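You operate a simulated robot arm through the tools that you are given. There is no shell and no other tool.

Carry out the task below with a simulated robot arm. There is one attempt and no reset: what you move stays moved.

JOB
Put things in order on the top of the white table. At the end: the white tissue stands where the yellow sponge stood; the green ladle stands where the clear soap bottle stood; the clear soap bottle stands on top of the ice pack; the teal scrub pad stands where the green ladle stood; the yellow sponge stands where the teal scrub pad stood; whatever was shut is shut again. Leave all else as you found it, and nothing knocked over.

It is judged by the outcome, as a careful person would: the job done as asked, and still so three seconds after it is handed in. It fails if anything else is knocked over, pushed out of place, dropped, spilled or broken.

ROBOT AND FRAMES
A 7-joint arm with a two-finger parallel gripper, fixed in place. Base frame: the origin is at the foot of the arm, x ahead of it, y to its left, z up; the work surface is at about z = 0. Readings come in cm, rad, newtons and seconds.
With the tool pointing down near the work surface it reaches from about 24 to 62 cm from the base axis. Its first joint turns from -1.152 to 1.152 rad. Payload 2.6 kg.
The tool frame sits at the grasp point between the pads (the TCP): z along the fingers, y along the line on which they close. The tips reach 3 cm beyond it. The gripper opens to 9.4 cm. The fingers are 2.8 cm wide and 1 cm thick; the gripper's body (5 by 9.6 cm) begins 5.5 cm behind the TCP.
Orientation is told as [roll, pitch, yaw] about the base's x, y, z axes, in that order, counted from this pose: with the fingers straight down and closing along the base's y, the tool's x points along the base's -x, its y along +y and its z along -z.

CONTROLS
- The arm moves only by the tool play_rows. Its argument "moves" is a list of rows, each a list of 2 entries, a list of its own where there are three numbers: the shift along the tool's x, y, z in cm, then the turn, a rotation vector about the tool's x, y, z in rad. In form: [[[x, y, z], [wx, wy, wz]], ...]. A call has 1 to 20 rows; each row is the pose to reach, as a shift and turn from the pose commanded when the call began, along the tool's axes at that moment. "gripper" is the closure, from 0 (fully open) to 1 (shut), set as the call begins (left out, the last holds). A row lasts 0.2 s, in which the tool goes at most 5 cm and 0.15 rad; a call with a longer step from one row to the next is refused whole, and so is a gripper value outside its range. Where a pose cannot be reached the arm comes as near as it can. A force on the tool above 40 N (or 10 N above the force at the start of the call, whichever is more), or a blocked arm, ends the call early, and 0.2 s more pass. The fingers move at their own pace (about 7.2 cm/s each) and stop on an object; they squeeze with about 43 N. The grip force told is the motor's: it shows also when the fingers shut on nothing. Time passes only in rows, and 0.2 s behind the last, so rows that repeat a pose let the fingers close. The reply holds the time, the measured pose of the TCP, the force on the tool along the base axes, the opening and the grip force, in the units named above and with some noise, with the torque about the TCP (base axes, N m) and any sound that the robot's microphone picked up.
- Cameras (640 x 400 px; columns grow to the right, rows downward): "scene" is fixed at [4.45, 44.38, 55.93]; the picture's right is [-0.65, -0.76, 0.00], its down [-0.48, 0.41, -0.78] and it looks along [0.59, -0.51, -0.63] (base axes); focal length 274 px, centre (320, 200). "wrist" rides on the gripper at [7.6, 1.4, -10.2] in the tool frame; the picture's right is [-0.18, 0.98, 0.00], its down [-0.75, -0.14, -0.64] and it looks along [-0.63, -0.12, 0.77] (tool axes); focal length 243 px, centre (320, 200). There is no depth. A picture from a camera that has moved, and an enlarged one, comes with that camera's place and axes in the base frame and with its lens.
- camera(camera): a new picture of that camera. The clock stands still meanwhile.
- zoom(camera, box): a new picture of the part [left, top, right, bottom] of that camera's present view, enlarged. The clock stands still meanwhile.
- job_done(): hands the job in; it is judged then, once.

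Places have to be worked out from the pictures, the camera data and where the tool is seen. Open the gripper and draw the arm clear of the work before you hand the job in, unless the task says otherwise.

The tools are called after ">>>" by a JSON object that holds its "op" and its "data". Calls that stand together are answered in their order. play_rows: Moves the arm, as the interface text tells. Its arguments: {"type":"object","properties":{"moves":{"type":"array","items":{"type":"array"}},"gripper":{"type":"number"}},"required":["moves"]} The other tools are called the same way: camera (camera) takes a picture; zoom (camera, box) takes an enlarged picture of a part of a camera's view; job_done () hands the job in.

At the start:

```text
clock: 0.0
eef_pos: [28.77, 29.02, 33.91]
tool_rot: [0.0, 0.002, 0.0]
force: [-1.0, -0.6, 0.5]
torque: [-0.01, 0.0, 0.01]
opening: 9.4
grasp_force: 0.1
```

scene: 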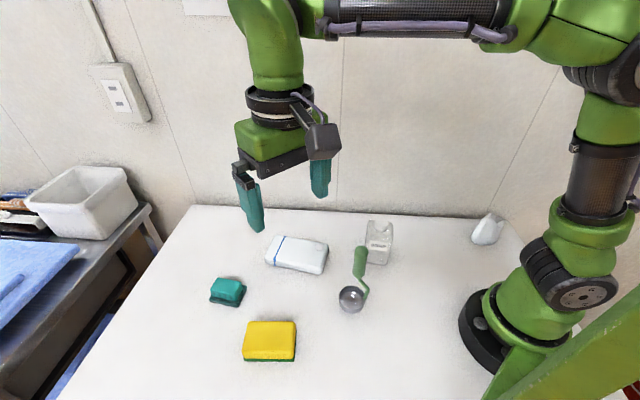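
wrist: 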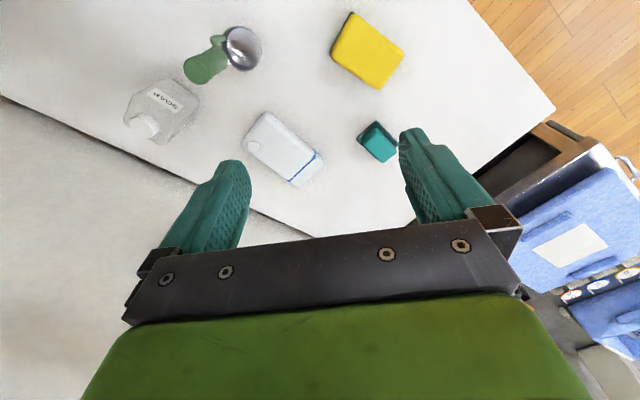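

I'll begin with closer views of the objects before moving anything.

>>> {"op": "zoom", "data": {"camera": "scene", "box": [180, 200, 420, 380]}}

>>> {"op": "zoom", "data": {"camera": "scene", "box": [320, 190, 540, 330]}}

>>> {"op": "zoom", "data": {"camera": "wrist", "box": [100, 0, 440, 212]}}

```text
2.22 times, centred on (300, 290) of scene
camera zoom: at [4.45, 44.38, 55.93], right [-0.65, -0.76, 0.0], down [-0.48, 0.41, -0.78], along [0.59, -0.51, -0.63], focal length 608 px, centre (364, 0)
```

zoom: 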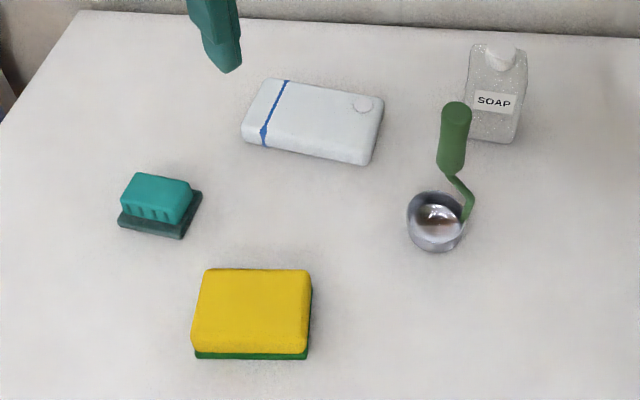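

```text
2.86 times, centred on (430, 260) of scene
camera zoom: at [4.45, 44.38, 55.93], right [-0.65, -0.76, 0.0], down [-0.48, 0.41, -0.78], along [0.59, -0.51, -0.63], focal length 782 px, centre (6, 29)
```

zoom: 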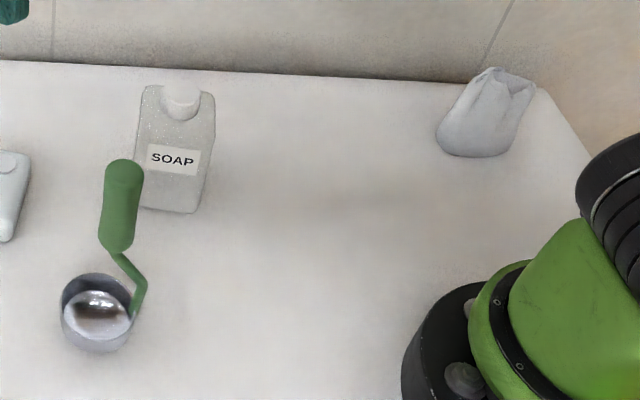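

```text
1.88 times, centred on (270, 106) of wrist
camera zoom: at [21.27, 30.48, 44.32], right [0.18, 0.98, 0.0], down [0.75, -0.14, 0.64], along [0.63, -0.12, -0.77], focal length 457 px, centre (414, 377)
```

zoom: 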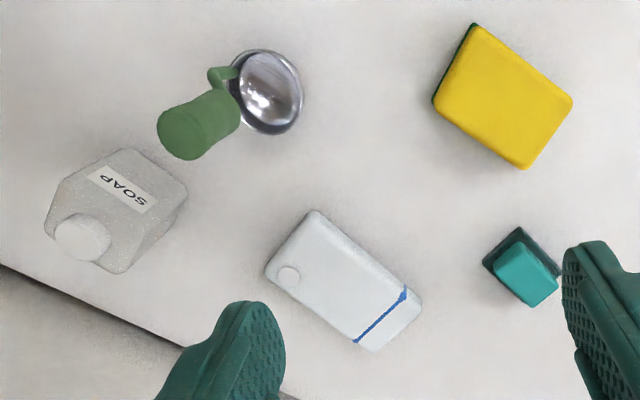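

The five items, the ice pack (white slab with the blue band) and the tissue (crumpled, far right) are all visible. I put the soap near (31, 2), ladle (24.7, 18), ice pack (41.5, 19.7), teal pad (43.3, 37.3), sponge (28, 36) and tissue (14, -25). I'll move at height to above the soap for a closer look.

>>> {"op": "play_rows", "data": {"moves": [[[0, -2.5, 0], [0, 0, 0]], [[0, -5, 0], [0, 0, 0]], [[-0.3, -8, 0], [0, 0, 0]], [[-0.6, -11, 0], [0, 0, 0]], [[-0.9, -14, 0.5], [0, 0, 0]], [[-1.2, -17, 1.5], [0, 0, 0]], [[-1.5, -20, 3], [0, 0, 0]], [[-1.8, -23, 5], [0, 0, 0]], [[-2.1, -25.5, 7], [0, 0, 0]], [[-2.3, -27.3, 8], [0, 0, 0]], [[-2.3, -27.3, 8], [0, 0, 0]]], "gripper": 0}}

>>> {"op": "camera", "data": {"camera": "wrist"}}

>>> {"op": "camera", "data": {"camera": "scene"}}

```text
clock: 2.4
eef_pos: [31.2, 1.7, 25.88]
tool_rot: [0.0, 0.0, -0.001]
force: [0.0, -0.1, -0.2]
torque: [0.01, -0.01, 0.01]
opening: 9.38
grasp_force: 0.1
```

```text
taken
camera wrist: at [23.64, 3.23, 36.24], right [0.18, 0.98, 0.0], down [0.75, -0.14, 0.64], along [0.63, -0.12, -0.77], focal length 243 px, centre (320, 200)
```

wrist: 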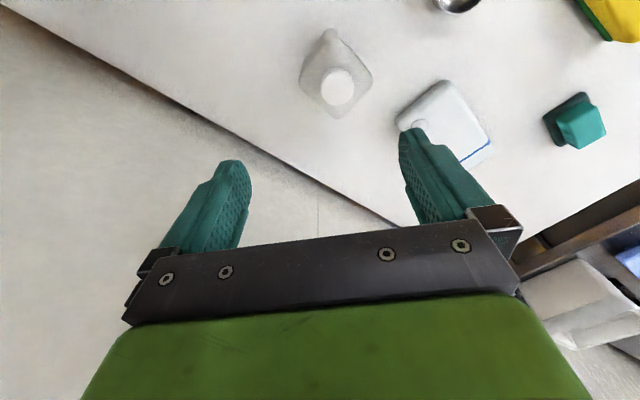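

```text
taken
```

scene: 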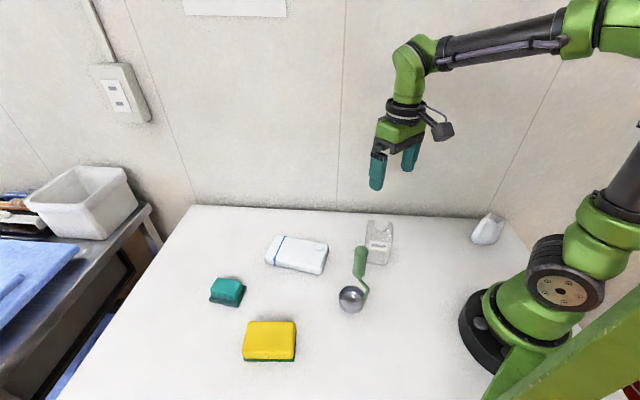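

>>> {"op": "zoom", "data": {"camera": "wrist", "box": [260, 0, 420, 140]}}

>>> {"op": "zoom", "data": {"camera": "scene", "box": [330, 205, 420, 325]}}

```text
2.86 times, centred on (340, 70) of wrist
camera zoom: at [23.64, 3.23, 36.24], right [0.18, 0.98, 0.0], down [0.75, -0.14, 0.64], along [0.63, -0.12, -0.77], focal length 693 px, centre (263, 571)
```

zoom: 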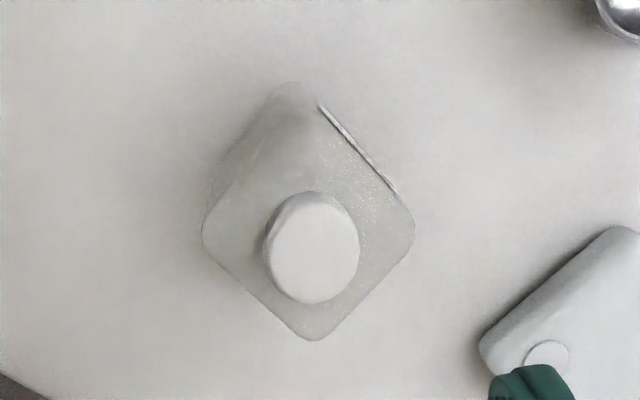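

```text
3.33 times, centred on (375, 265) of scene
camera zoom: at [4.45, 44.38, 55.93], right [-0.65, -0.76, 0.0], down [-0.48, 0.41, -0.78], along [0.59, -0.51, -0.63], focal length 912 px, centre (137, -17)
```

zoom: 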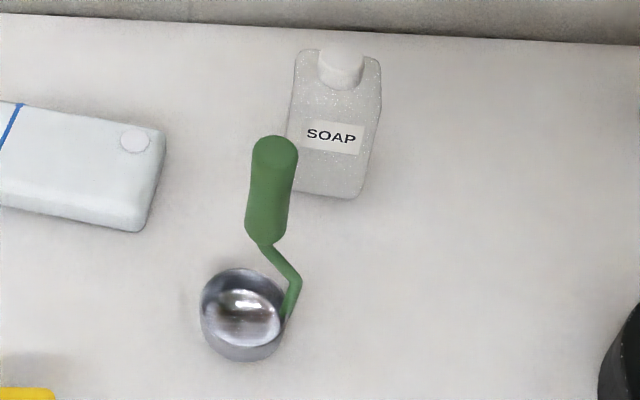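

The bottle's cap top triangulates to about z 11.5, with the body centre near (30.5, 3.5). It is about 5.2 cm square and turned about 38°. I'll look at the ice pack from above before grasping.

>>> {"op": "play_rows", "data": {"moves": [[[-0.7, 1.7, -0.8], [0, 0, 0]], [[-1.6, 4, -1.8], [0, 0, 0]], [[-2.6, 6.5, -2.6], [0, 0, 0]], [[-3.6, 9, -3], [0, 0, 0]], [[-4.6, 11.5, -3], [0, 0, 0]], [[-5.5, 14, -3], [0, 0, 0]], [[-6.4, 16.3, -2.6], [0, 0, 0]], [[-6.8, 17.3, -2.1], [0, 0, 0]], [[-6.8, 17.3, -2.1], [0, 0, 0]]]}}

>>> {"op": "camera", "data": {"camera": "wrist"}}

>>> {"op": "zoom", "data": {"camera": "wrist", "box": [200, 0, 440, 150]}}

```text
clock: 4.4
eef_pos: [37.97, 19.04, 28.04]
tool_rot: [-0.002, 0.0, 0.002]
force: [0.8, 0.5, -0.3]
torque: [-0.01, 0.01, -0.04]
opening: 9.41
grasp_force: 0.0
```

```text
taken
camera wrist: at [30.5, 20.51, 38.35], right [0.18, 0.98, 0.0], down [0.75, -0.14, 0.64], along [0.63, -0.12, -0.77], focal length 243 px, centre (320, 200)
```

wrist: 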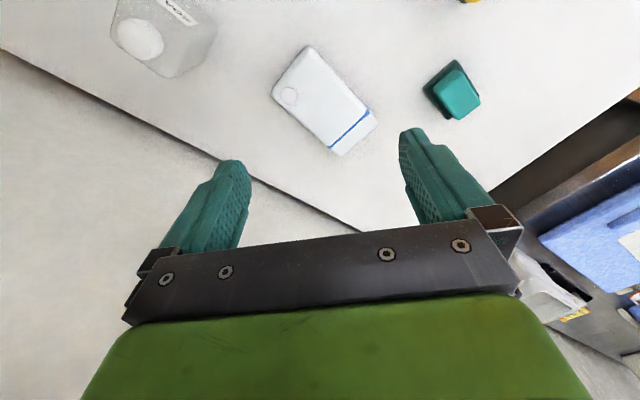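

```text
2.67 times, centred on (320, 75) of wrist
camera zoom: at [30.5, 20.51, 38.35], right [0.18, 0.98, 0.0], down [0.75, -0.14, 0.64], along [0.63, -0.12, -0.77], focal length 647 px, centre (320, 533)
```

zoom: 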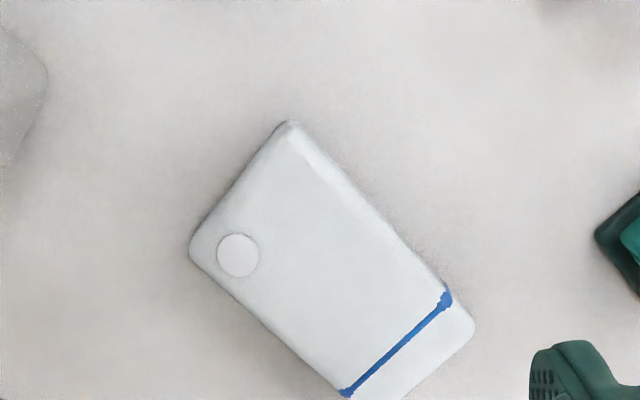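

Ice pack: centre about (42.6, 19.3), long axis about 38–40°, roughly 14 x 7.7 cm, so the middle is free for the bottle. Next I'll look at the ladle from above.

>>> {"op": "play_rows", "data": {"moves": [[[1, 0, -1], [0, 0, 0]], [[3, 0, -2.2], [0, 0, 0]], [[5.5, -0.2, -3.4], [0, 0, 0]], [[8, -0.3, -4], [0, 0, 0]], [[10.5, -0.4, -4], [0, 0, 0]], [[12.5, -0.5, -4], [0, 0, 0]], [[13.5, -0.5, -4], [0, 0, 0]], [[13.5, -0.5, -4], [0, 0, 0]]]}}

>>> {"op": "camera", "data": {"camera": "wrist"}}

>>> {"op": "zoom", "data": {"camera": "wrist", "box": [240, 0, 400, 140]}}

>>> {"op": "camera", "data": {"camera": "scene"}}

```text
clock: 6.2
eef_pos: [24.32, 18.42, 31.85]
tool_rot: [0.0, 0.001, 0.001]
force: [0.5, -0.4, 1.3]
torque: [0.02, -0.01, -0.01]
opening: 9.41
grasp_force: 0.0
```

```text
taken
camera wrist: at [16.77, 19.93, 42.3], right [0.18, 0.98, 0.0], down [0.75, -0.14, 0.64], along [0.63, -0.12, -0.77], focal length 243 px, centre (320, 200)
```

wrist: 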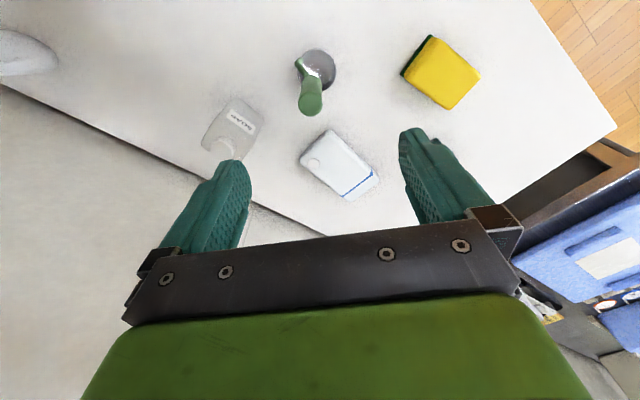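

```text
2.86 times, centred on (320, 70) of wrist
camera zoom: at [16.77, 19.93, 42.3], right [0.18, 0.98, 0.0], down [0.75, -0.14, 0.64], along [0.63, -0.12, -0.77], focal length 693 px, centre (320, 571)
```

zoom: 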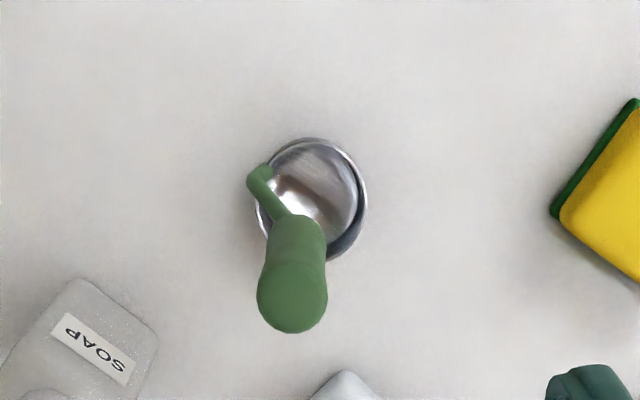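

```text
taken
```

scene: 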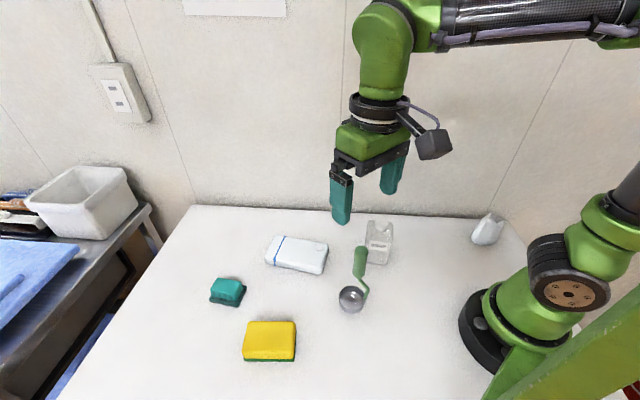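

The ladle stands upright: bowl centre about (24.8, 17.9), handle top about (24.65, 17.3, 17.4), handle about 2.7 cm thick. Now I go above the soap and turn the gripper to match the bottle's sides.

>>> {"op": "play_rows", "data": {"moves": [[[-0.6, -1.3, 0], [0, 0, -0.07]], [[-1.2, -3, 0], [0, 0, -0.14]], [[-1.8, -5, 0], [0, 0, -0.22]], [[-2.5, -7, 0.5], [0, 0, -0.3]], [[-3.3, -9, 2], [0, 0, -0.38]], [[-4.1, -11, 4], [0, 0, -0.46]], [[-5, -13, 6], [0, 0, -0.54]], [[-5.8, -14.3, 8], [0, 0, -0.62]], [[-6.18, -14.82, 9.85], [0, 0, -0.68]], [[-6.18, -14.82, 9.85], [0, 0, -0.68]], [[-6.18, -14.82, 9.85], [0, 0, -0.68]]], "gripper": 0}}

>>> {"op": "camera", "data": {"camera": "wrist"}}

>>> {"op": "zoom", "data": {"camera": "wrist", "box": [240, 0, 400, 140]}}

>>> {"op": "camera", "data": {"camera": "scene"}}

```text
clock: 8.6
eef_pos: [30.85, 3.7, 22.17]
tool_rot: [0.0, -0.001, 0.678]
force: [-0.4, 0.2, -0.4]
torque: [0.02, 0.0, -0.01]
opening: 9.4
grasp_force: 0.1
```

```text
taken
camera wrist: at [23.99, 0.11, 32.65], right [-0.48, 0.88, 0.0], down [0.67, 0.36, 0.64], along [0.56, 0.31, -0.77], focal length 243 px, centre (320, 200)
```

wrist: 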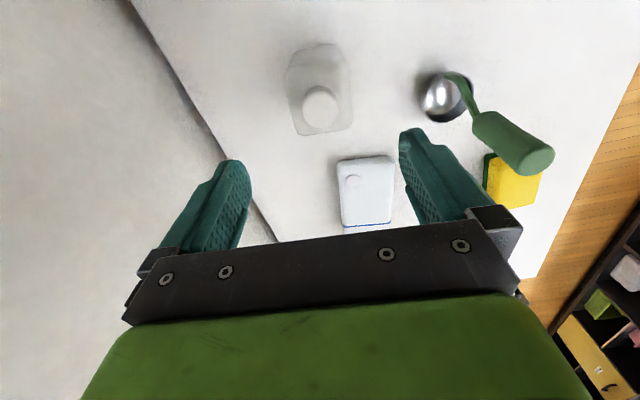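

```text
2.86 times, centred on (320, 70) of wrist
camera zoom: at [23.99, 0.11, 32.65], right [-0.48, 0.88, 0.0], down [0.67, 0.36, 0.64], along [0.56, 0.31, -0.77], focal length 693 px, centre (320, 571)
```

zoom: 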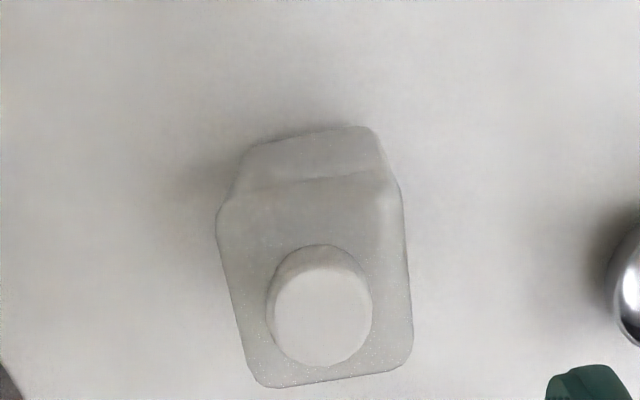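

```text
taken
```

scene: 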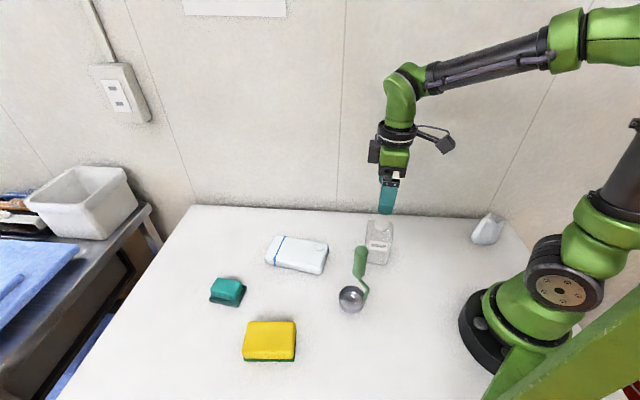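

The gripper is now aligned with the bottle's sides, and the bottle's centre reads about (30.4, 3.7). I'll descend straight around it to TCP z of about 7, which keeps the palm just above the cap.

>>> {"op": "play_rows", "data": {"moves": [[[0.25, 0.2, 1], [0, 0, 0]], [[0.25, 0.2, 3], [0, 0, 0]], [[0.25, 0.2, 5], [0, 0, 0]], [[0.25, 0.2, 7], [0, 0, 0]], [[0.25, 0.2, 9], [0, 0, 0]], [[0.25, 0.2, 10.5], [0, 0, 0]], [[0.25, 0.2, 12], [0, 0, 0]], [[0.25, 0.2, 13], [0, 0, 0]], [[0.25, 0.2, 14], [0, 0, 0]], [[0.25, 0.2, 14.7], [0, 0, 0]], [[0.25, 0.2, 15.1], [0, 0, 0]], [[0.25, 0.2, 15.1], [0, 0, 0]]], "gripper": 0}}

>>> {"op": "camera", "data": {"camera": "wrist"}}

>>> {"op": "zoom", "data": {"camera": "scene", "box": [310, 140, 450, 300]}}

```text
clock: 11.2
eef_pos: [30.45, 3.69, 7.09]
tool_rot: [0.001, 0.0, 0.681]
force: [0.5, 0.8, 0.2]
torque: [0.02, -0.04, 0.03]
opening: 9.41
grasp_force: 0.1
```

```text
taken
camera wrist: at [23.61, 0.05, 17.4], right [-0.48, 0.88, 0.0], down [0.67, 0.36, 0.64], along [0.56, 0.31, -0.77], focal length 243 px, centre (320, 200)
```

wrist: 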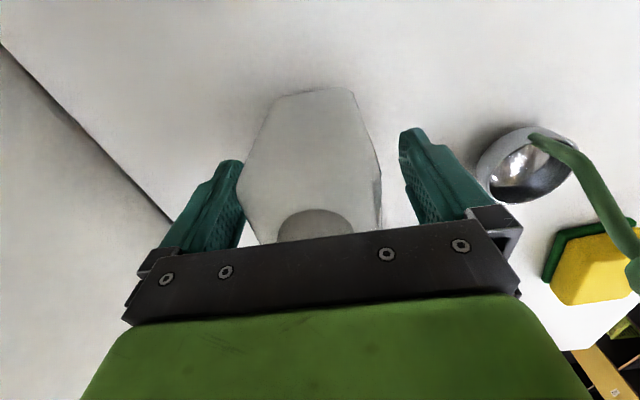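

```text
2.50 times, centred on (380, 220) of scene
camera zoom: at [4.45, 44.38, 55.93], right [-0.65, -0.76, 0.0], down [-0.48, 0.41, -0.78], along [0.59, -0.51, -0.63], focal length 684 px, centre (170, 150)
```

zoom: 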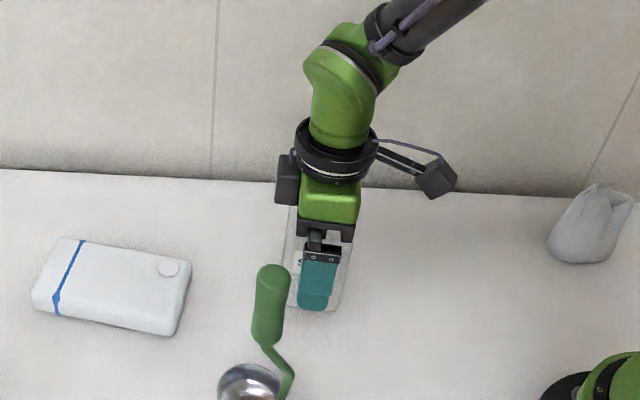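

The force is calm and the bottle sits between the fingers, about 0.35 cm towards the left one. I'll shift to centre it and then close.

>>> {"op": "play_rows", "data": {"moves": [[[0, -0.2, 0], [0, 0, 0]], [[0, -0.35, 0], [0, 0, 0]], [[0, -0.35, 0], [0, 0, 0]]], "gripper": 0}}

>>> {"op": "play_rows", "data": {"moves": [[[0, 0, 0], [0, 0, 0]], [[0, 0, 0], [0, 0, 0]], [[0, 0, 0], [0, 0, 0]], [[0, 0, 0], [0, 0, 0]], [[0, 0, 0], [0, 0, 0]]], "gripper": 0.8}}

>>> {"op": "camera", "data": {"camera": "wrist"}}

```text
clock: 12.0
eef_pos: [30.6, 3.37, 7.06]
tool_rot: [0.0, 0.0, 0.681]
force: [0.0, -0.6, 0.9]
torque: [-0.01, -0.03, 0.0]
opening: 9.39
grasp_force: 0.1
```

```text
clock: 13.2
eef_pos: [30.55, 3.3, 7.0]
tool_rot: [0.0, 0.0, 0.681]
force: [0.5, -0.5, 0.4]
torque: [-0.01, -0.01, 0.01]
opening: 6.11
grasp_force: 42.9
```

```text
taken
camera wrist: at [23.78, -0.21, 17.45], right [-0.48, 0.88, 0.0], down [0.67, 0.36, 0.64], along [0.56, 0.31, -0.77], focal length 243 px, centre (320, 200)
```

wrist: 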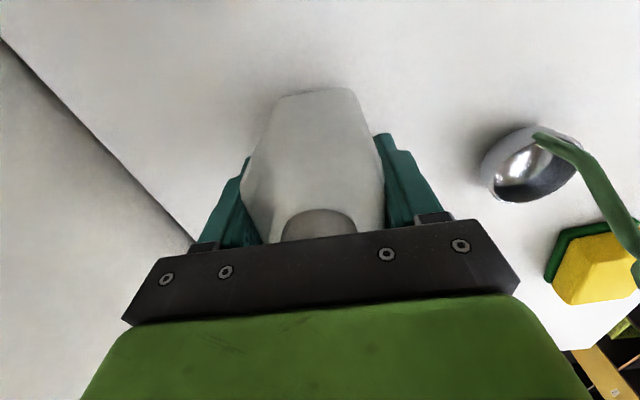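

The bottle is held (opening 6.1 cm, grip 43 N). I'll lift it straight up about 9 cm.

>>> {"op": "play_rows", "data": {"moves": [[[0, 0, -0.4], [0, 0, 0]], [[0, 0, -1.2], [0, 0, 0]], [[0, 0, -2.4], [0, 0, 0]], [[0, 0, -3.8], [0, 0, 0]], [[0, 0, -5.2], [0, 0, 0]], [[0, 0, -6.6], [0, 0, 0]], [[0, 0, -8], [0, 0, 0]], [[0, 0, -9], [0, 0, 0]], [[0, 0, -9], [0, 0, 0]]]}}

>>> {"op": "camera", "data": {"camera": "wrist"}}

>>> {"op": "camera", "data": {"camera": "scene"}}

```text
clock: 15.2
eef_pos: [30.49, 3.38, 16.07]
tool_rot: [0.0, 0.001, 0.681]
force: [-0.3, 0.4, -1.3]
torque: [0.02, 0.0, 0.01]
opening: 6.15
grasp_force: 43.1
```

```text
taken
camera wrist: at [23.79, -0.24, 26.41], right [-0.48, 0.88, 0.0], down [0.67, 0.36, 0.64], along [0.56, 0.31, -0.77], focal length 243 px, centre (320, 200)
```

wrist: 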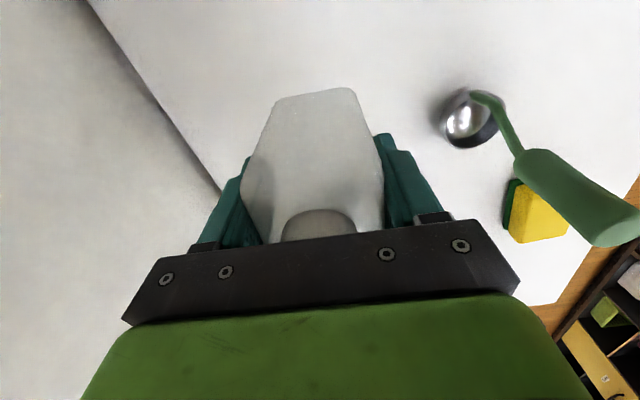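

```text
taken
```

scene: 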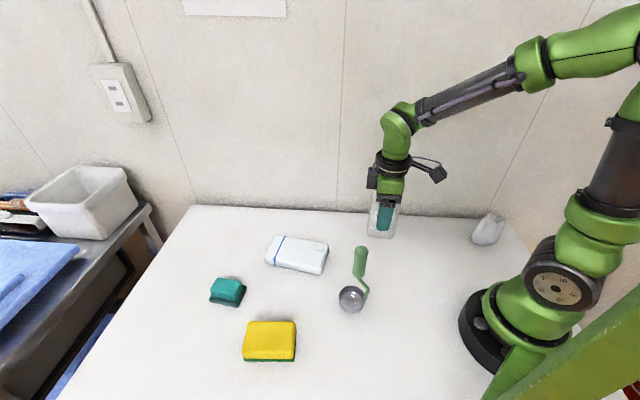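

The bottle lifted cleanly. I'll carry it level at this height to over the ice pack's centre (42.6, 19.3).

>>> {"op": "play_rows", "data": {"moves": [[[-0.8, 0.2, 0], [0, 0, 0]], [[-2.4, 0.6, 0], [0, 0, 0]], [[-4.2, 1.05, 0], [0, 0, 0]], [[-6.2, 1.55, 0], [0, 0, 0]], [[-8.2, 2.05, 0], [0, 0, 0]], [[-10.2, 2.55, 0], [0, 0, 0]], [[-12.2, 3.05, 0], [0, 0, 0]], [[-14.2, 3.55, 0], [0, 0, 0]], [[-16.2, 4.05, 0], [0, 0, 0]], [[-17.8, 4.43, 0], [0, 0, 0]], [[-19, 4.73, 0], [0, 0, 0]], [[-19.4, 4.83, 0], [0, 0, 0]], [[-19.4, 4.83, 0], [0, 0, 0]], [[-19.4, 4.83, 0], [0, 0, 0]]]}}

>>> {"op": "camera", "data": {"camera": "wrist"}}

>>> {"op": "zoom", "data": {"camera": "scene", "box": [210, 130, 370, 290]}}

```text
clock: 18.2
eef_pos: [42.65, 19.48, 16.19]
tool_rot: [-0.001, 0.0, 0.682]
force: [0.1, 0.4, -0.6]
torque: [-0.04, 0.02, -0.02]
opening: 6.13
grasp_force: 42.9
```

```text
taken
camera wrist: at [35.85, 15.76, 26.49], right [-0.48, 0.88, 0.0], down [0.67, 0.36, 0.64], along [0.56, 0.31, -0.77], focal length 243 px, centre (320, 200)
```

wrist: 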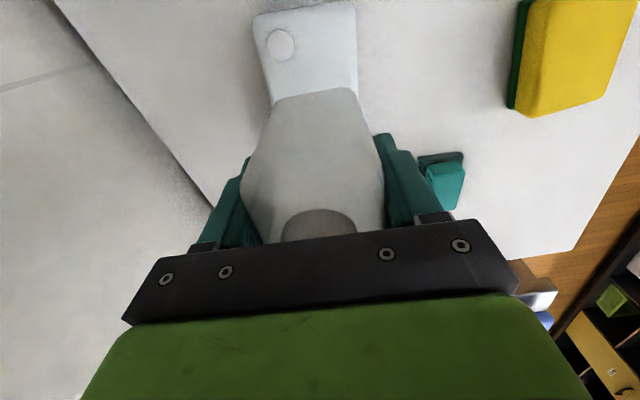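

```text
2.50 times, centred on (290, 210) of scene
camera zoom: at [4.45, 44.38, 55.93], right [-0.65, -0.76, 0.0], down [-0.48, 0.41, -0.78], along [0.59, -0.51, -0.63], focal length 684 px, centre (395, 175)
```

zoom: 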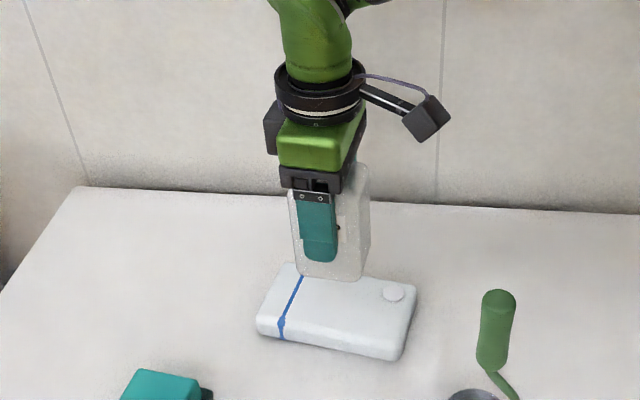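

The bottle is centred over the ice pack with about 6 cm to go. I'll lower it 5 cm and check the gap before touching down.

>>> {"op": "play_rows", "data": {"moves": [[[0, 0, 0.8], [0, 0, 0]], [[0, 0, 1.8], [0, 0, 0]], [[0, 0, 2.8], [0, 0, 0]], [[0, 0, 3.7], [0, 0, 0]], [[0, 0, 4.4], [0, 0, 0]], [[0, 0, 4.8], [0, 0, 0]], [[0, 0, 4.8], [0, 0, 0]]]}}

>>> {"op": "zoom", "data": {"camera": "scene", "box": [240, 190, 360, 290]}}

>>> {"op": "camera", "data": {"camera": "wrist"}}

```text
clock: 19.8
eef_pos: [42.49, 19.35, 11.3]
tool_rot: [-0.001, 0.002, 0.681]
force: [-0.5, 0.7, -0.7]
torque: [0.0, -0.02, 0.02]
opening: 6.13
grasp_force: 43.1
```

```text
4.00 times, centred on (300, 240) of scene
camera zoom: at [4.45, 44.38, 55.93], right [-0.65, -0.76, 0.0], down [-0.48, 0.41, -0.78], along [0.59, -0.51, -0.63], focal length 1094 px, centre (400, 40)
```

zoom: 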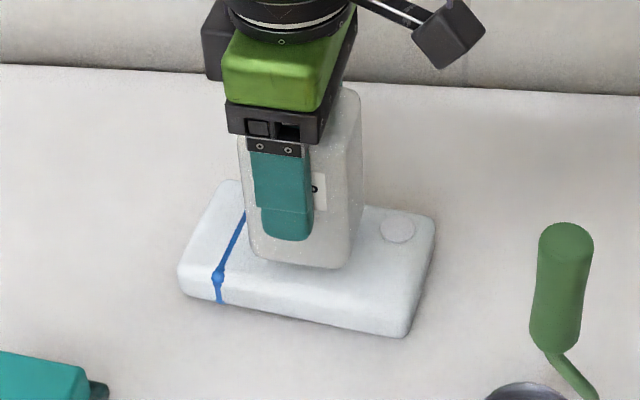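

```text
taken
camera wrist: at [35.74, 15.79, 21.67], right [-0.48, 0.88, 0.0], down [0.67, 0.36, 0.64], along [0.56, 0.31, -0.77], focal length 243 px, centre (320, 200)
```

wrist: 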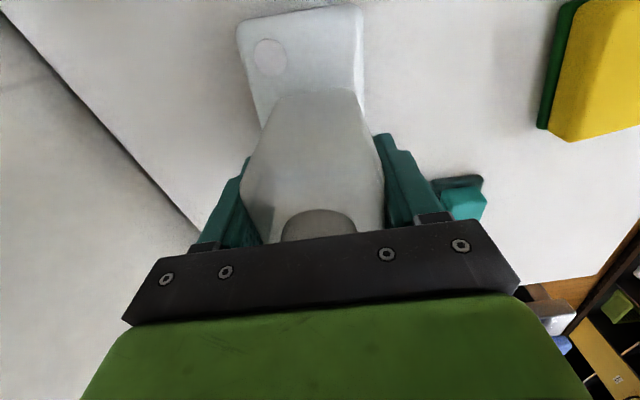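

About 1 cm remains. I'll lower in small steps and watch the vertical force for contact.

>>> {"op": "play_rows", "data": {"moves": [[[0, 0, 0.2], [0, 0, 0]], [[0, 0, 0.4], [0, 0, 0]], [[0, 0, 0.6], [0, 0, 0]], [[0, 0, 0.8], [0, 0, 0]], [[0, 0, 0.8], [0, 0, 0]]]}}

>>> {"op": "zoom", "data": {"camera": "scene", "box": [240, 190, 360, 290]}}

```text
clock: 21.0
eef_pos: [42.57, 19.39, 10.5]
tool_rot: [-0.001, 0.0, 0.682]
force: [-0.3, -0.7, -0.3]
torque: [0.0, 0.0, -0.01]
opening: 6.11
grasp_force: 42.9
```

```text
4.00 times, centred on (300, 240) of scene
camera zoom: at [4.45, 44.38, 55.93], right [-0.65, -0.76, 0.0], down [-0.48, 0.41, -0.78], along [0.59, -0.51, -0.63], focal length 1094 px, centre (400, 40)
```

zoom: 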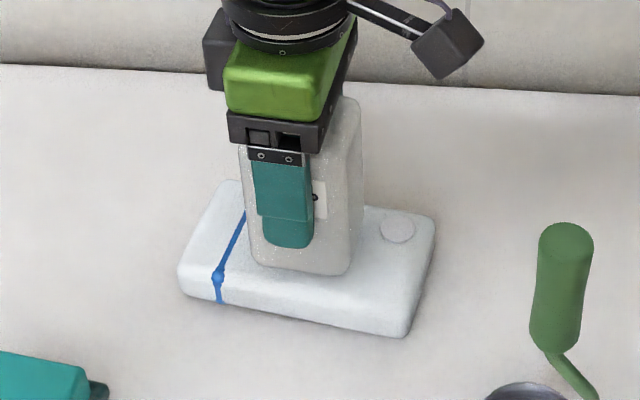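

>>> {"op": "play_rows", "data": {"moves": [[[0, 0, 0.15], [0, 0, 0]], [[0, 0, 0.3], [0, 0, 0]], [[0, 0, 0.3], [0, 0, 0]]]}}

```text
clock: 21.8
eef_pos: [42.59, 19.45, 10.18]
tool_rot: [-0.001, 0.0, 0.68]
force: [-0.1, 0.7, -0.2]
torque: [0.04, 0.01, -0.01]
opening: 6.14
grasp_force: 43.1
```

No contact yet at TCP z 10.2, so I'll keep easing down.

>>> {"op": "play_rows", "data": {"moves": [[[0, 0, 0.1], [0, 0, 0]], [[0, 0, 0.2], [0, 0, 0]], [[0, 0, 0.2], [0, 0, 0]]]}}

>>> {"op": "zoom", "data": {"camera": "scene", "box": [240, 190, 360, 290]}}

```text
clock: 22.6
eef_pos: [42.6, 19.37, 10.11]
tool_rot: [0.0, 0.0, 0.682]
force: [-0.8, -0.7, 4.0]
torque: [-0.04, 0.09, 0.0]
opening: 6.15
grasp_force: 43.2
```

```text
4.00 times, centred on (300, 240) of scene
camera zoom: at [4.45, 44.38, 55.93], right [-0.65, -0.76, 0.0], down [-0.48, 0.41, -0.78], along [0.59, -0.51, -0.63], focal length 1094 px, centre (400, 40)
```

zoom: 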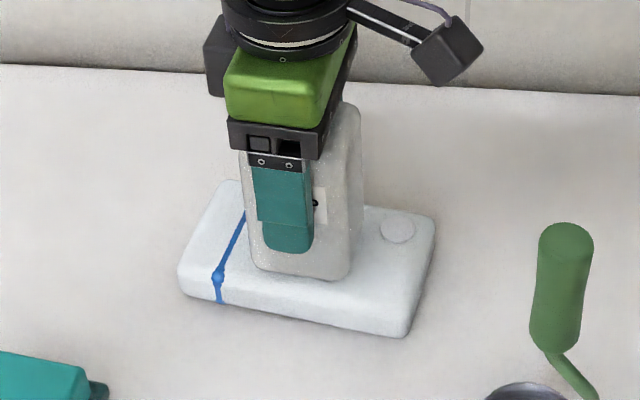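

The force rose to 4 N upwards, so the bottle's base rests on the ice pack. I'll open the fingers and rise straight up.

>>> {"op": "play_rows", "data": {"moves": [[[0, 0, 0], [0, 0, 0]], [[0, 0, 0], [0, 0, 0]], [[0, 0, 0], [0, 0, 0]], [[0, 0, 0], [0, 0, 0]]], "gripper": 0}}

>>> {"op": "play_rows", "data": {"moves": [[[0, 0, -0.5], [0, 0, 0]], [[0, 0, -1.5], [0, 0, 0]], [[0, 0, -3], [0, 0, 0]], [[0, 0, -5], [0, 0, 0]], [[0, 0, -7], [0, 0, 0]], [[0, 0, -9], [0, 0, 0]], [[0, 0, -11.5], [0, 0, 0]], [[0, 0, -14], [0, 0, 0]], [[0, 0, -16], [0, 0, 0]], [[0, 0, -16], [0, 0, 0]]]}}

>>> {"op": "camera", "data": {"camera": "wrist"}}

>>> {"op": "zoom", "data": {"camera": "scene", "box": [210, 190, 380, 320]}}

```text
clock: 23.6
eef_pos: [42.61, 19.45, 9.95]
tool_rot: [0.0, 0.0, 0.68]
force: [-0.3, 0.1, 1.1]
torque: [0.02, -0.01, 0.02]
opening: 9.4
grasp_force: 0.0
```

```text
clock: 25.8
eef_pos: [42.46, 19.39, 25.89]
tool_rot: [0.0, 0.001, 0.682]
force: [0.5, 0.3, -1.0]
torque: [0.01, -0.06, 0.0]
opening: 9.39
grasp_force: 0.1
```

```text
taken
camera wrist: at [35.8, 15.73, 36.37], right [-0.48, 0.88, 0.0], down [0.67, 0.36, 0.64], along [0.56, 0.31, -0.77], focal length 243 px, centre (320, 200)
```

wrist: 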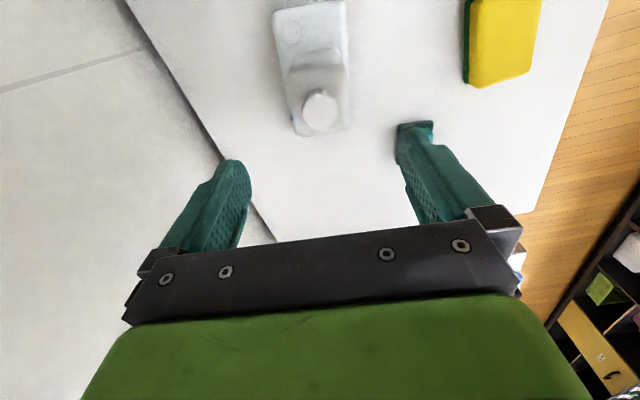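

```text
3.08 times, centred on (295, 255) of scene
camera zoom: at [4.45, 44.38, 55.93], right [-0.65, -0.76, 0.0], down [-0.48, 0.41, -0.78], along [0.59, -0.51, -0.63], focal length 842 px, centre (397, 31)
```

zoom: 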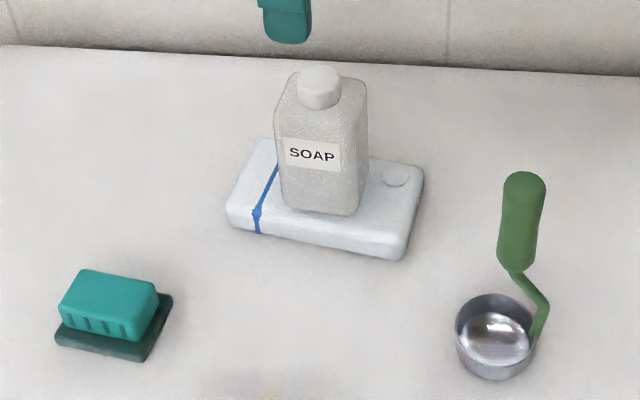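

The bottle stands steady on the ice pack. Next is the ladle: I'll move at height to above its handle at (24.65, 17.3).

>>> {"op": "play_rows", "data": {"moves": [[[0.7, 0.45, -1], [0, 0, 0]], [[2.2, 1.4, -1.6], [0, 0, 0]], [[4, 2.5, -2.1], [0, 0, 0]], [[6, 3.8, -2.1], [0, 0, 0]], [[8, 5.05, -2.1], [0, 0, 0]], [[10, 6.3, -2.1], [0, 0, 0]], [[12, 7.55, -2.1], [0, 0, 0]], [[13.8, 8.7, -2.1], [0, 0, 0]], [[14.8, 9.35, -2.1], [0, 0, 0]], [[15.17, 9.56, -2.1], [0, 0, 0]], [[15.17, 9.56, -2.1], [0, 0, 0]]]}}

>>> {"op": "camera", "data": {"camera": "wrist"}}

>>> {"op": "zoom", "data": {"camera": "wrist", "box": [230, 0, 410, 160]}}

>>> {"op": "zoom", "data": {"camera": "scene", "box": [320, 200, 420, 330]}}

```text
clock: 28.2
eef_pos: [24.81, 17.37, 28.09]
tool_rot: [-0.001, 0.0, 0.681]
force: [-0.4, 0.6, -0.5]
torque: [-0.01, -0.03, 0.02]
opening: 9.38
grasp_force: 0.2
```

```text
taken
camera wrist: at [18.02, 13.64, 38.45], right [-0.48, 0.88, 0.0], down [0.67, 0.36, 0.64], along [0.56, 0.31, -0.77], focal length 243 px, centre (320, 200)
```

wrist: 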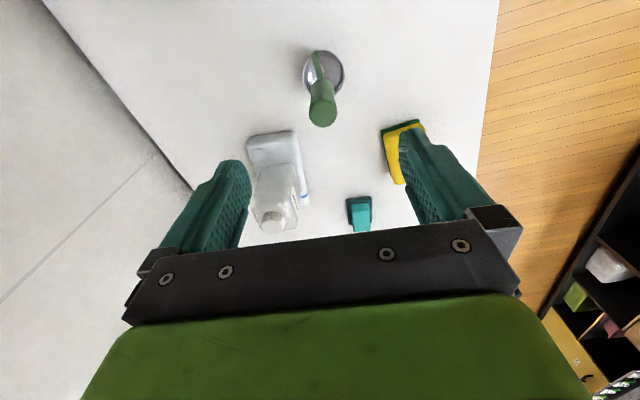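

```text
2.50 times, centred on (320, 80) of wrist
camera zoom: at [18.02, 13.64, 38.45], right [-0.48, 0.88, 0.0], down [0.67, 0.36, 0.64], along [0.56, 0.31, -0.77], focal length 606 px, centre (320, 500)
```

zoom: 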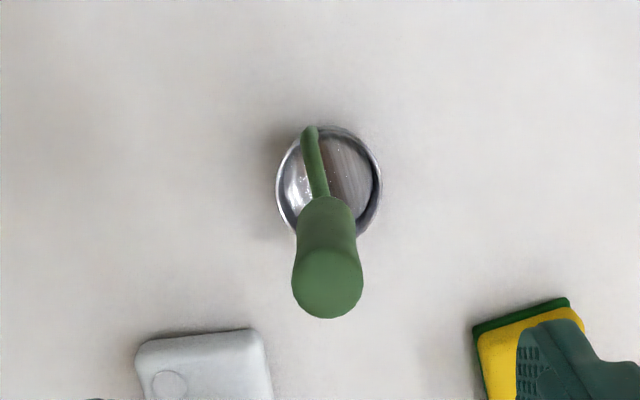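

```text
3.08 times, centred on (370, 265) of scene
camera zoom: at [4.45, 44.38, 55.93], right [-0.65, -0.76, 0.0], down [-0.48, 0.41, -0.78], along [0.59, -0.51, -0.63], focal length 842 px, centre (166, 0)
```

zoom: 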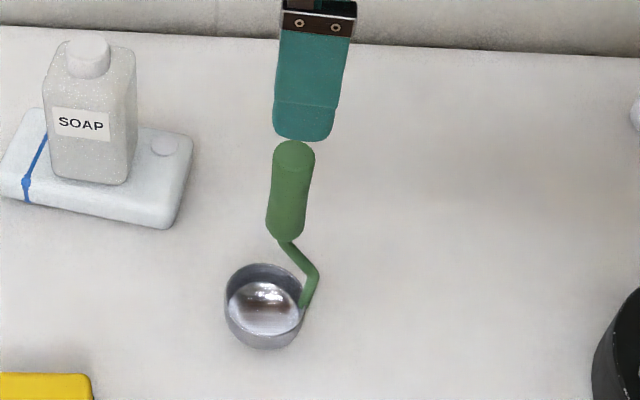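

The handle top triangulates to about (24.65, 17.55, 17.7), nearly above the bowl's centre (24.7, 17.9). I'll lower the open fingers around the handle to TCP z of about 13.3.

>>> {"op": "play_rows", "data": {"moves": [[[0, 0.22, 1], [0, 0, 0]], [[0, 0.22, 3], [0, 0, 0]], [[0, 0.22, 5], [0, 0, 0]], [[0, 0.22, 7], [0, 0, 0]], [[0, 0.22, 8.5], [0, 0, 0]], [[0, 0.22, 10], [0, 0, 0]], [[0, 0.22, 11.5], [0, 0, 0]], [[0, 0.22, 13], [0, 0, 0]], [[0, 0.22, 14.2], [0, 0, 0]], [[0, 0.22, 14.7], [0, 0, 0]], [[0, 0.22, 14.7], [0, 0, 0]]], "gripper": 0}}

>>> {"op": "camera", "data": {"camera": "wrist"}}

>>> {"op": "zoom", "data": {"camera": "scene", "box": [320, 200, 420, 330]}}

```text
clock: 30.6
eef_pos: [24.73, 17.37, 13.37]
tool_rot: [0.001, 0.0, 0.68]
force: [0.8, 0.2, -0.2]
torque: [-0.02, 0.02, 0.0]
opening: 9.4
grasp_force: 0.0
```

```text
taken
camera wrist: at [17.88, 13.76, 23.74], right [-0.48, 0.88, 0.0], down [0.67, 0.36, 0.64], along [0.56, 0.31, -0.77], focal length 243 px, centre (320, 200)
```

wrist: 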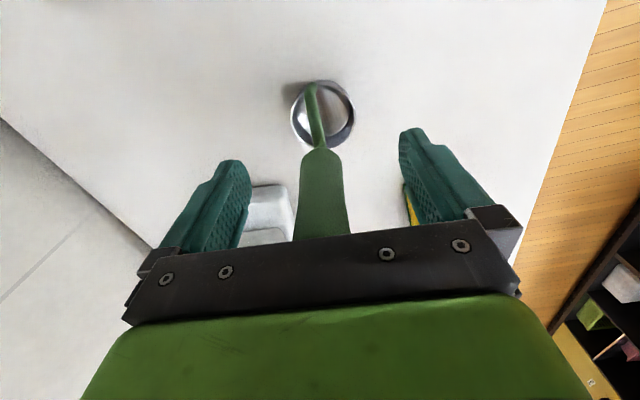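

```text
3.08 times, centred on (370, 265) of scene
camera zoom: at [4.45, 44.38, 55.93], right [-0.65, -0.76, 0.0], down [-0.48, 0.41, -0.78], along [0.59, -0.51, -0.63], focal length 842 px, centre (166, 0)
```

zoom: 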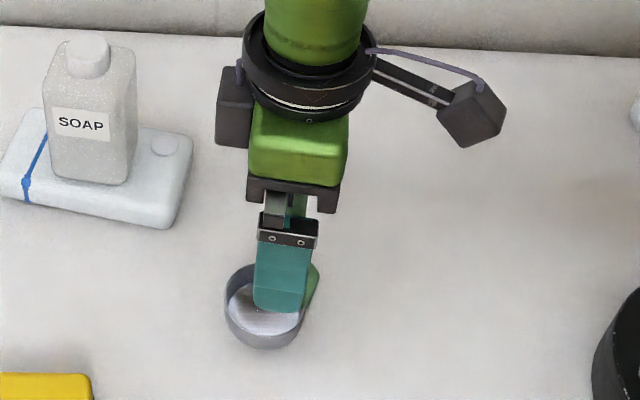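

The handle is centred between the fingers to within about 0.15 cm. I'll nudge by that much and close.

>>> {"op": "play_rows", "data": {"moves": [[[0, 0.12, 0], [0, 0, 0]], [[0, 0.12, 0], [0, 0, 0]]], "gripper": 0}}

>>> {"op": "play_rows", "data": {"moves": [[[0, 0, 0], [0, 0, 0]], [[0, 0, 0], [0, 0, 0]], [[0, 0, 0], [0, 0, 0]], [[0, 0, 0], [0, 0, 0]], [[0, 0, 0], [0, 0, 0]]], "gripper": 0.9}}

>>> {"op": "camera", "data": {"camera": "wrist"}}

```text
clock: 31.2
eef_pos: [24.51, 17.43, 13.32]
tool_rot: [0.0, -0.001, 0.68]
force: [0.2, 0.3, 0.2]
torque: [-0.01, 0.03, 0.01]
opening: 9.38
grasp_force: 0.1
```

```text
clock: 32.4
eef_pos: [24.58, 17.48, 13.38]
tool_rot: [0.002, 0.0, 0.681]
force: [0.1, 0.2, 0.1]
torque: [-0.03, -0.01, 0.01]
opening: 2.31
grasp_force: 43.3
```

```text
taken
camera wrist: at [17.79, 13.87, 23.75], right [-0.48, 0.88, 0.0], down [0.67, 0.36, 0.64], along [0.56, 0.31, -0.77], focal length 243 px, centre (320, 200)
```

wrist: 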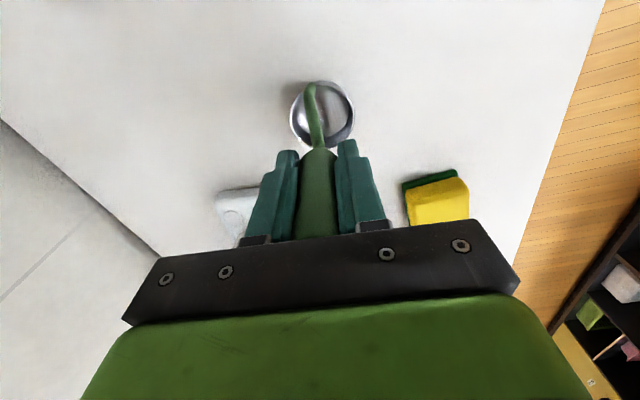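

The ladle is gripped by its handle (opening 2.3 cm). I'll lift it 6 cm and check.

>>> {"op": "play_rows", "data": {"moves": [[[0, 0, -0.4], [0, 0, 0]], [[0, 0, -1.2], [0, 0, 0]], [[0, 0, -2.4], [0, 0, 0]], [[0, 0, -3.8], [0, 0, 0]], [[0, 0, -5.2], [0, 0, 0]], [[0, 0, -6], [0, 0, 0]], [[0, 0, -6], [0, 0, 0]]]}}

>>> {"op": "camera", "data": {"camera": "wrist"}}

>>> {"op": "zoom", "data": {"camera": "scene", "box": [300, 180, 440, 340]}}

```text
clock: 34.0
eef_pos: [24.56, 17.54, 19.47]
tool_rot: [0.001, 0.0, 0.68]
force: [1.2, -0.1, -0.7]
torque: [-0.04, -0.04, -0.01]
opening: 2.27
grasp_force: 43.2
```

```text
taken
camera wrist: at [17.82, 13.87, 29.8], right [-0.48, 0.88, 0.0], down [0.67, 0.36, 0.64], along [0.56, 0.31, -0.77], focal length 243 px, centre (320, 200)
```

wrist: 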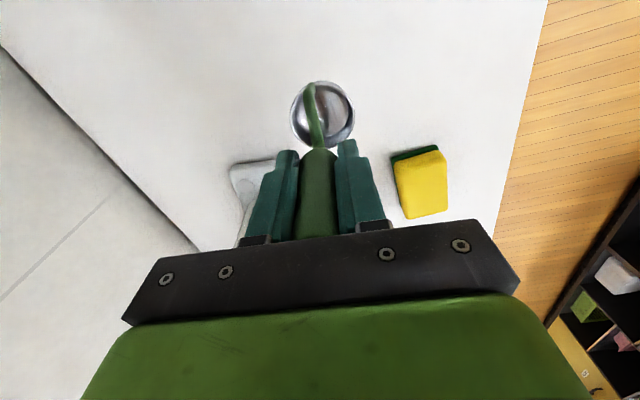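

```text
2.50 times, centred on (370, 260) of scene
camera zoom: at [4.45, 44.38, 55.93], right [-0.65, -0.76, 0.0], down [-0.48, 0.41, -0.78], along [0.59, -0.51, -0.63], focal length 684 px, centre (195, 50)
```

zoom: 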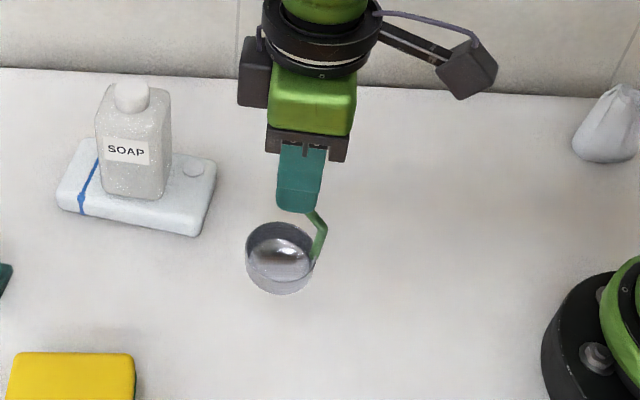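

The ladle hangs upright. I'll carry it to the bottle's old place, with the bowl centre over (30.5, 3.45).

>>> {"op": "play_rows", "data": {"moves": [[[0.2, -0.7, 0], [0, 0, 0]], [[0.6, -2, 0], [0, 0, 0]], [[1.1, -3.7, 0], [0, 0, 0]], [[1.65, -5.6, 0], [0, 0, 0]], [[2.2, -7.5, 0], [0, 0, 0]], [[2.75, -9.4, 0], [0, 0, 0]], [[3.3, -11.3, 0], [0, 0, 0]], [[3.85, -13, 0], [0, 0, 0]], [[4.25, -14.4, 0], [0, 0, 0]], [[4.42, -14.98, 0], [0, 0, 0]], [[4.42, -14.98, 0], [0, 0, 0]], [[4.42, -14.98, 0], [0, 0, 0]]]}}

>>> {"op": "camera", "data": {"camera": "wrist"}}

```text
clock: 36.6
eef_pos: [30.57, 3.23, 19.41]
tool_rot: [0.0, 0.001, 0.681]
force: [-0.4, -0.3, -0.1]
torque: [0.01, -0.03, 0.02]
opening: 2.3
grasp_force: 43.1
```

```text
taken
camera wrist: at [23.79, -0.54, 29.72], right [-0.48, 0.88, 0.0], down [0.67, 0.36, 0.64], along [0.56, 0.31, -0.77], focal length 243 px, centre (320, 200)
```

wrist: 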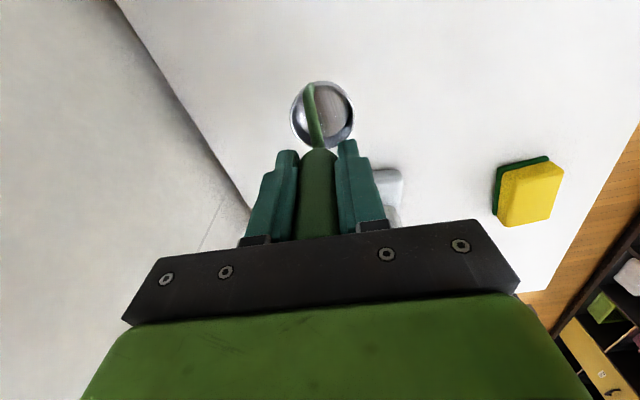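

Lowering towards the table; the ladle was picked up at TCP z of about 13.35, so contact should come after 6 cm.

>>> {"op": "play_rows", "data": {"moves": [[[0, 0, 0.8], [0, 0, 0]], [[0, 0, 2], [0, 0, 0]], [[0, 0, 3.2], [0, 0, 0]], [[0, 0, 4.2], [0, 0, 0]], [[0, 0, 5], [0, 0, 0]], [[0, 0, 5.5], [0, 0, 0]], [[0, 0, 5.8], [0, 0, 0]], [[0, 0, 5.8], [0, 0, 0]]]}}

>>> {"op": "play_rows", "data": {"moves": [[[0, 0, 0.1], [0, 0, 0]], [[0, 0, 0.2], [0, 0, 0]], [[0, 0, 0.2], [0, 0, 0]]]}}

>>> {"op": "zoom", "data": {"camera": "scene", "box": [300, 180, 440, 340]}}

```text
clock: 38.4
eef_pos: [30.7, 3.03, 13.49]
tool_rot: [0.0, -0.001, 0.68]
force: [0.6, -0.7, -1.3]
torque: [-0.03, 0.02, -0.01]
opening: 2.29
grasp_force: 42.9
```

```text
clock: 39.2
eef_pos: [30.6, 3.09, 13.38]
tool_rot: [0.001, -0.001, 0.681]
force: [0.3, 0.5, -1.2]
torque: [-0.01, 0.0, 0.0]
opening: 2.27
grasp_force: 43.2
```

```text
2.50 times, centred on (370, 260) of scene
camera zoom: at [4.45, 44.38, 55.93], right [-0.65, -0.76, 0.0], down [-0.48, 0.41, -0.78], along [0.59, -0.51, -0.63], focal length 684 px, centre (195, 50)
```

zoom: 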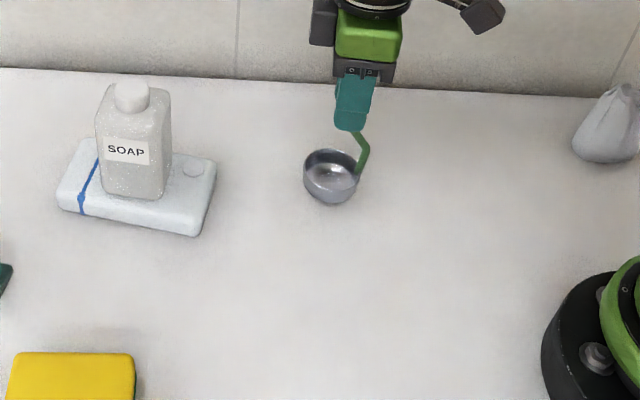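

No contact reading yet, so I'll ease down a little further.

>>> {"op": "play_rows", "data": {"moves": [[[0, 0, 0.07], [0, 0, 0]], [[0, 0, 0.14], [0, 0, 0]], [[0, 0, 0.14], [0, 0, 0]]]}}

```text
clock: 40.0
eef_pos: [30.62, 3.12, 13.37]
tool_rot: [-0.001, -0.001, 0.678]
force: [-10.4, -7.1, 38.2]
torque: [-0.6, 1.2, -0.02]
opening: 2.3
grasp_force: 43.3
```

Firm contact (38 N) in that last step, so I'll ease back up slightly before releasing.

>>> {"op": "play_rows", "data": {"moves": [[[0, 0, -0.05], [0, 0, 0]], [[0, 0, -0.1], [0, 0, 0]], [[0, 0, -0.1], [0, 0, 0]]]}}

>>> {"op": "zoom", "data": {"camera": "scene", "box": [330, 180, 430, 280]}}

```text
clock: 40.8
eef_pos: [30.71, 3.09, 13.34]
tool_rot: [-0.002, -0.004, 0.681]
force: [3.9, 1.2, 20.6]
torque: [0.24, -0.43, -0.09]
opening: 2.29
grasp_force: 42.8
```

```text
4.00 times, centred on (380, 230) of scene
camera zoom: at [4.44, 44.38, 55.93], right [-0.65, -0.76, 0.0], down [-0.48, 0.41, -0.78], along [0.59, -0.51, -0.63], focal length 1094 px, centre (80, 80)
```

zoom: 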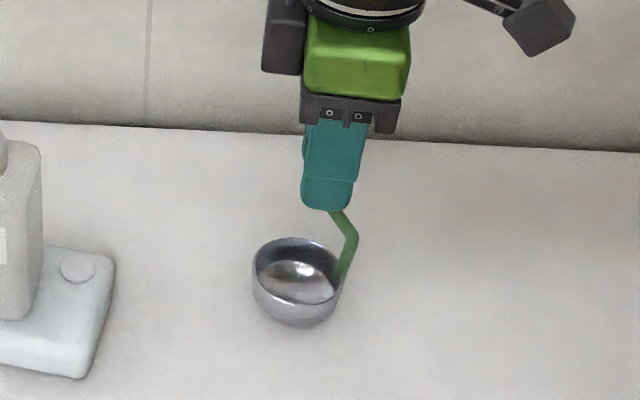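

>>> {"op": "play_rows", "data": {"moves": [[[0, 0, -0.04], [0, 0, 0]], [[0, 0, -0.08], [0, 0, 0]], [[0, 0, -0.08], [0, 0, 0]]]}}

```text
clock: 41.6
eef_pos: [30.54, 3.18, 13.39]
tool_rot: [0.003, 0.001, 0.681]
force: [3.0, 2.1, 7.7]
torque: [0.27, -0.56, -0.01]
opening: 2.3
grasp_force: 43.2
```

>>> {"op": "play_rows", "data": {"moves": [[[0, 0, -0.04], [0, 0, 0]], [[0, 0, -0.04], [0, 0, 0]]]}}

>>> {"op": "camera", "data": {"camera": "wrist"}}

```text
clock: 42.2
eef_pos: [30.48, 3.07, 13.21]
tool_rot: [0.002, 0.003, 0.68]
force: [-0.1, 0.1, -0.5]
torque: [0.01, 0.01, 0.02]
opening: 2.28
grasp_force: 43.2
```

```text
taken
camera wrist: at [23.73, -0.55, 23.79], right [-0.48, 0.88, 0.0], down [0.68, 0.36, 0.64], along [0.56, 0.3, -0.77], focal length 243 px, centre (320, 200)
```

wrist: 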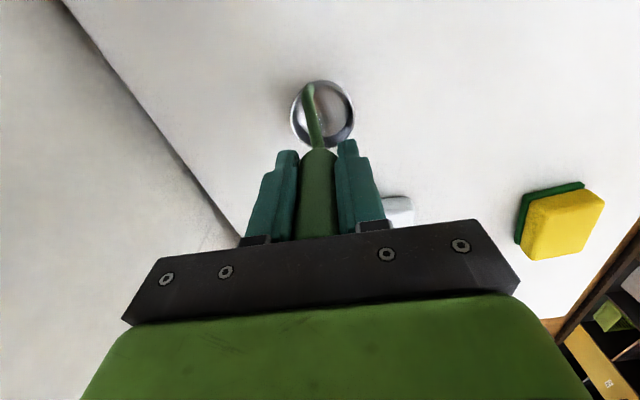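

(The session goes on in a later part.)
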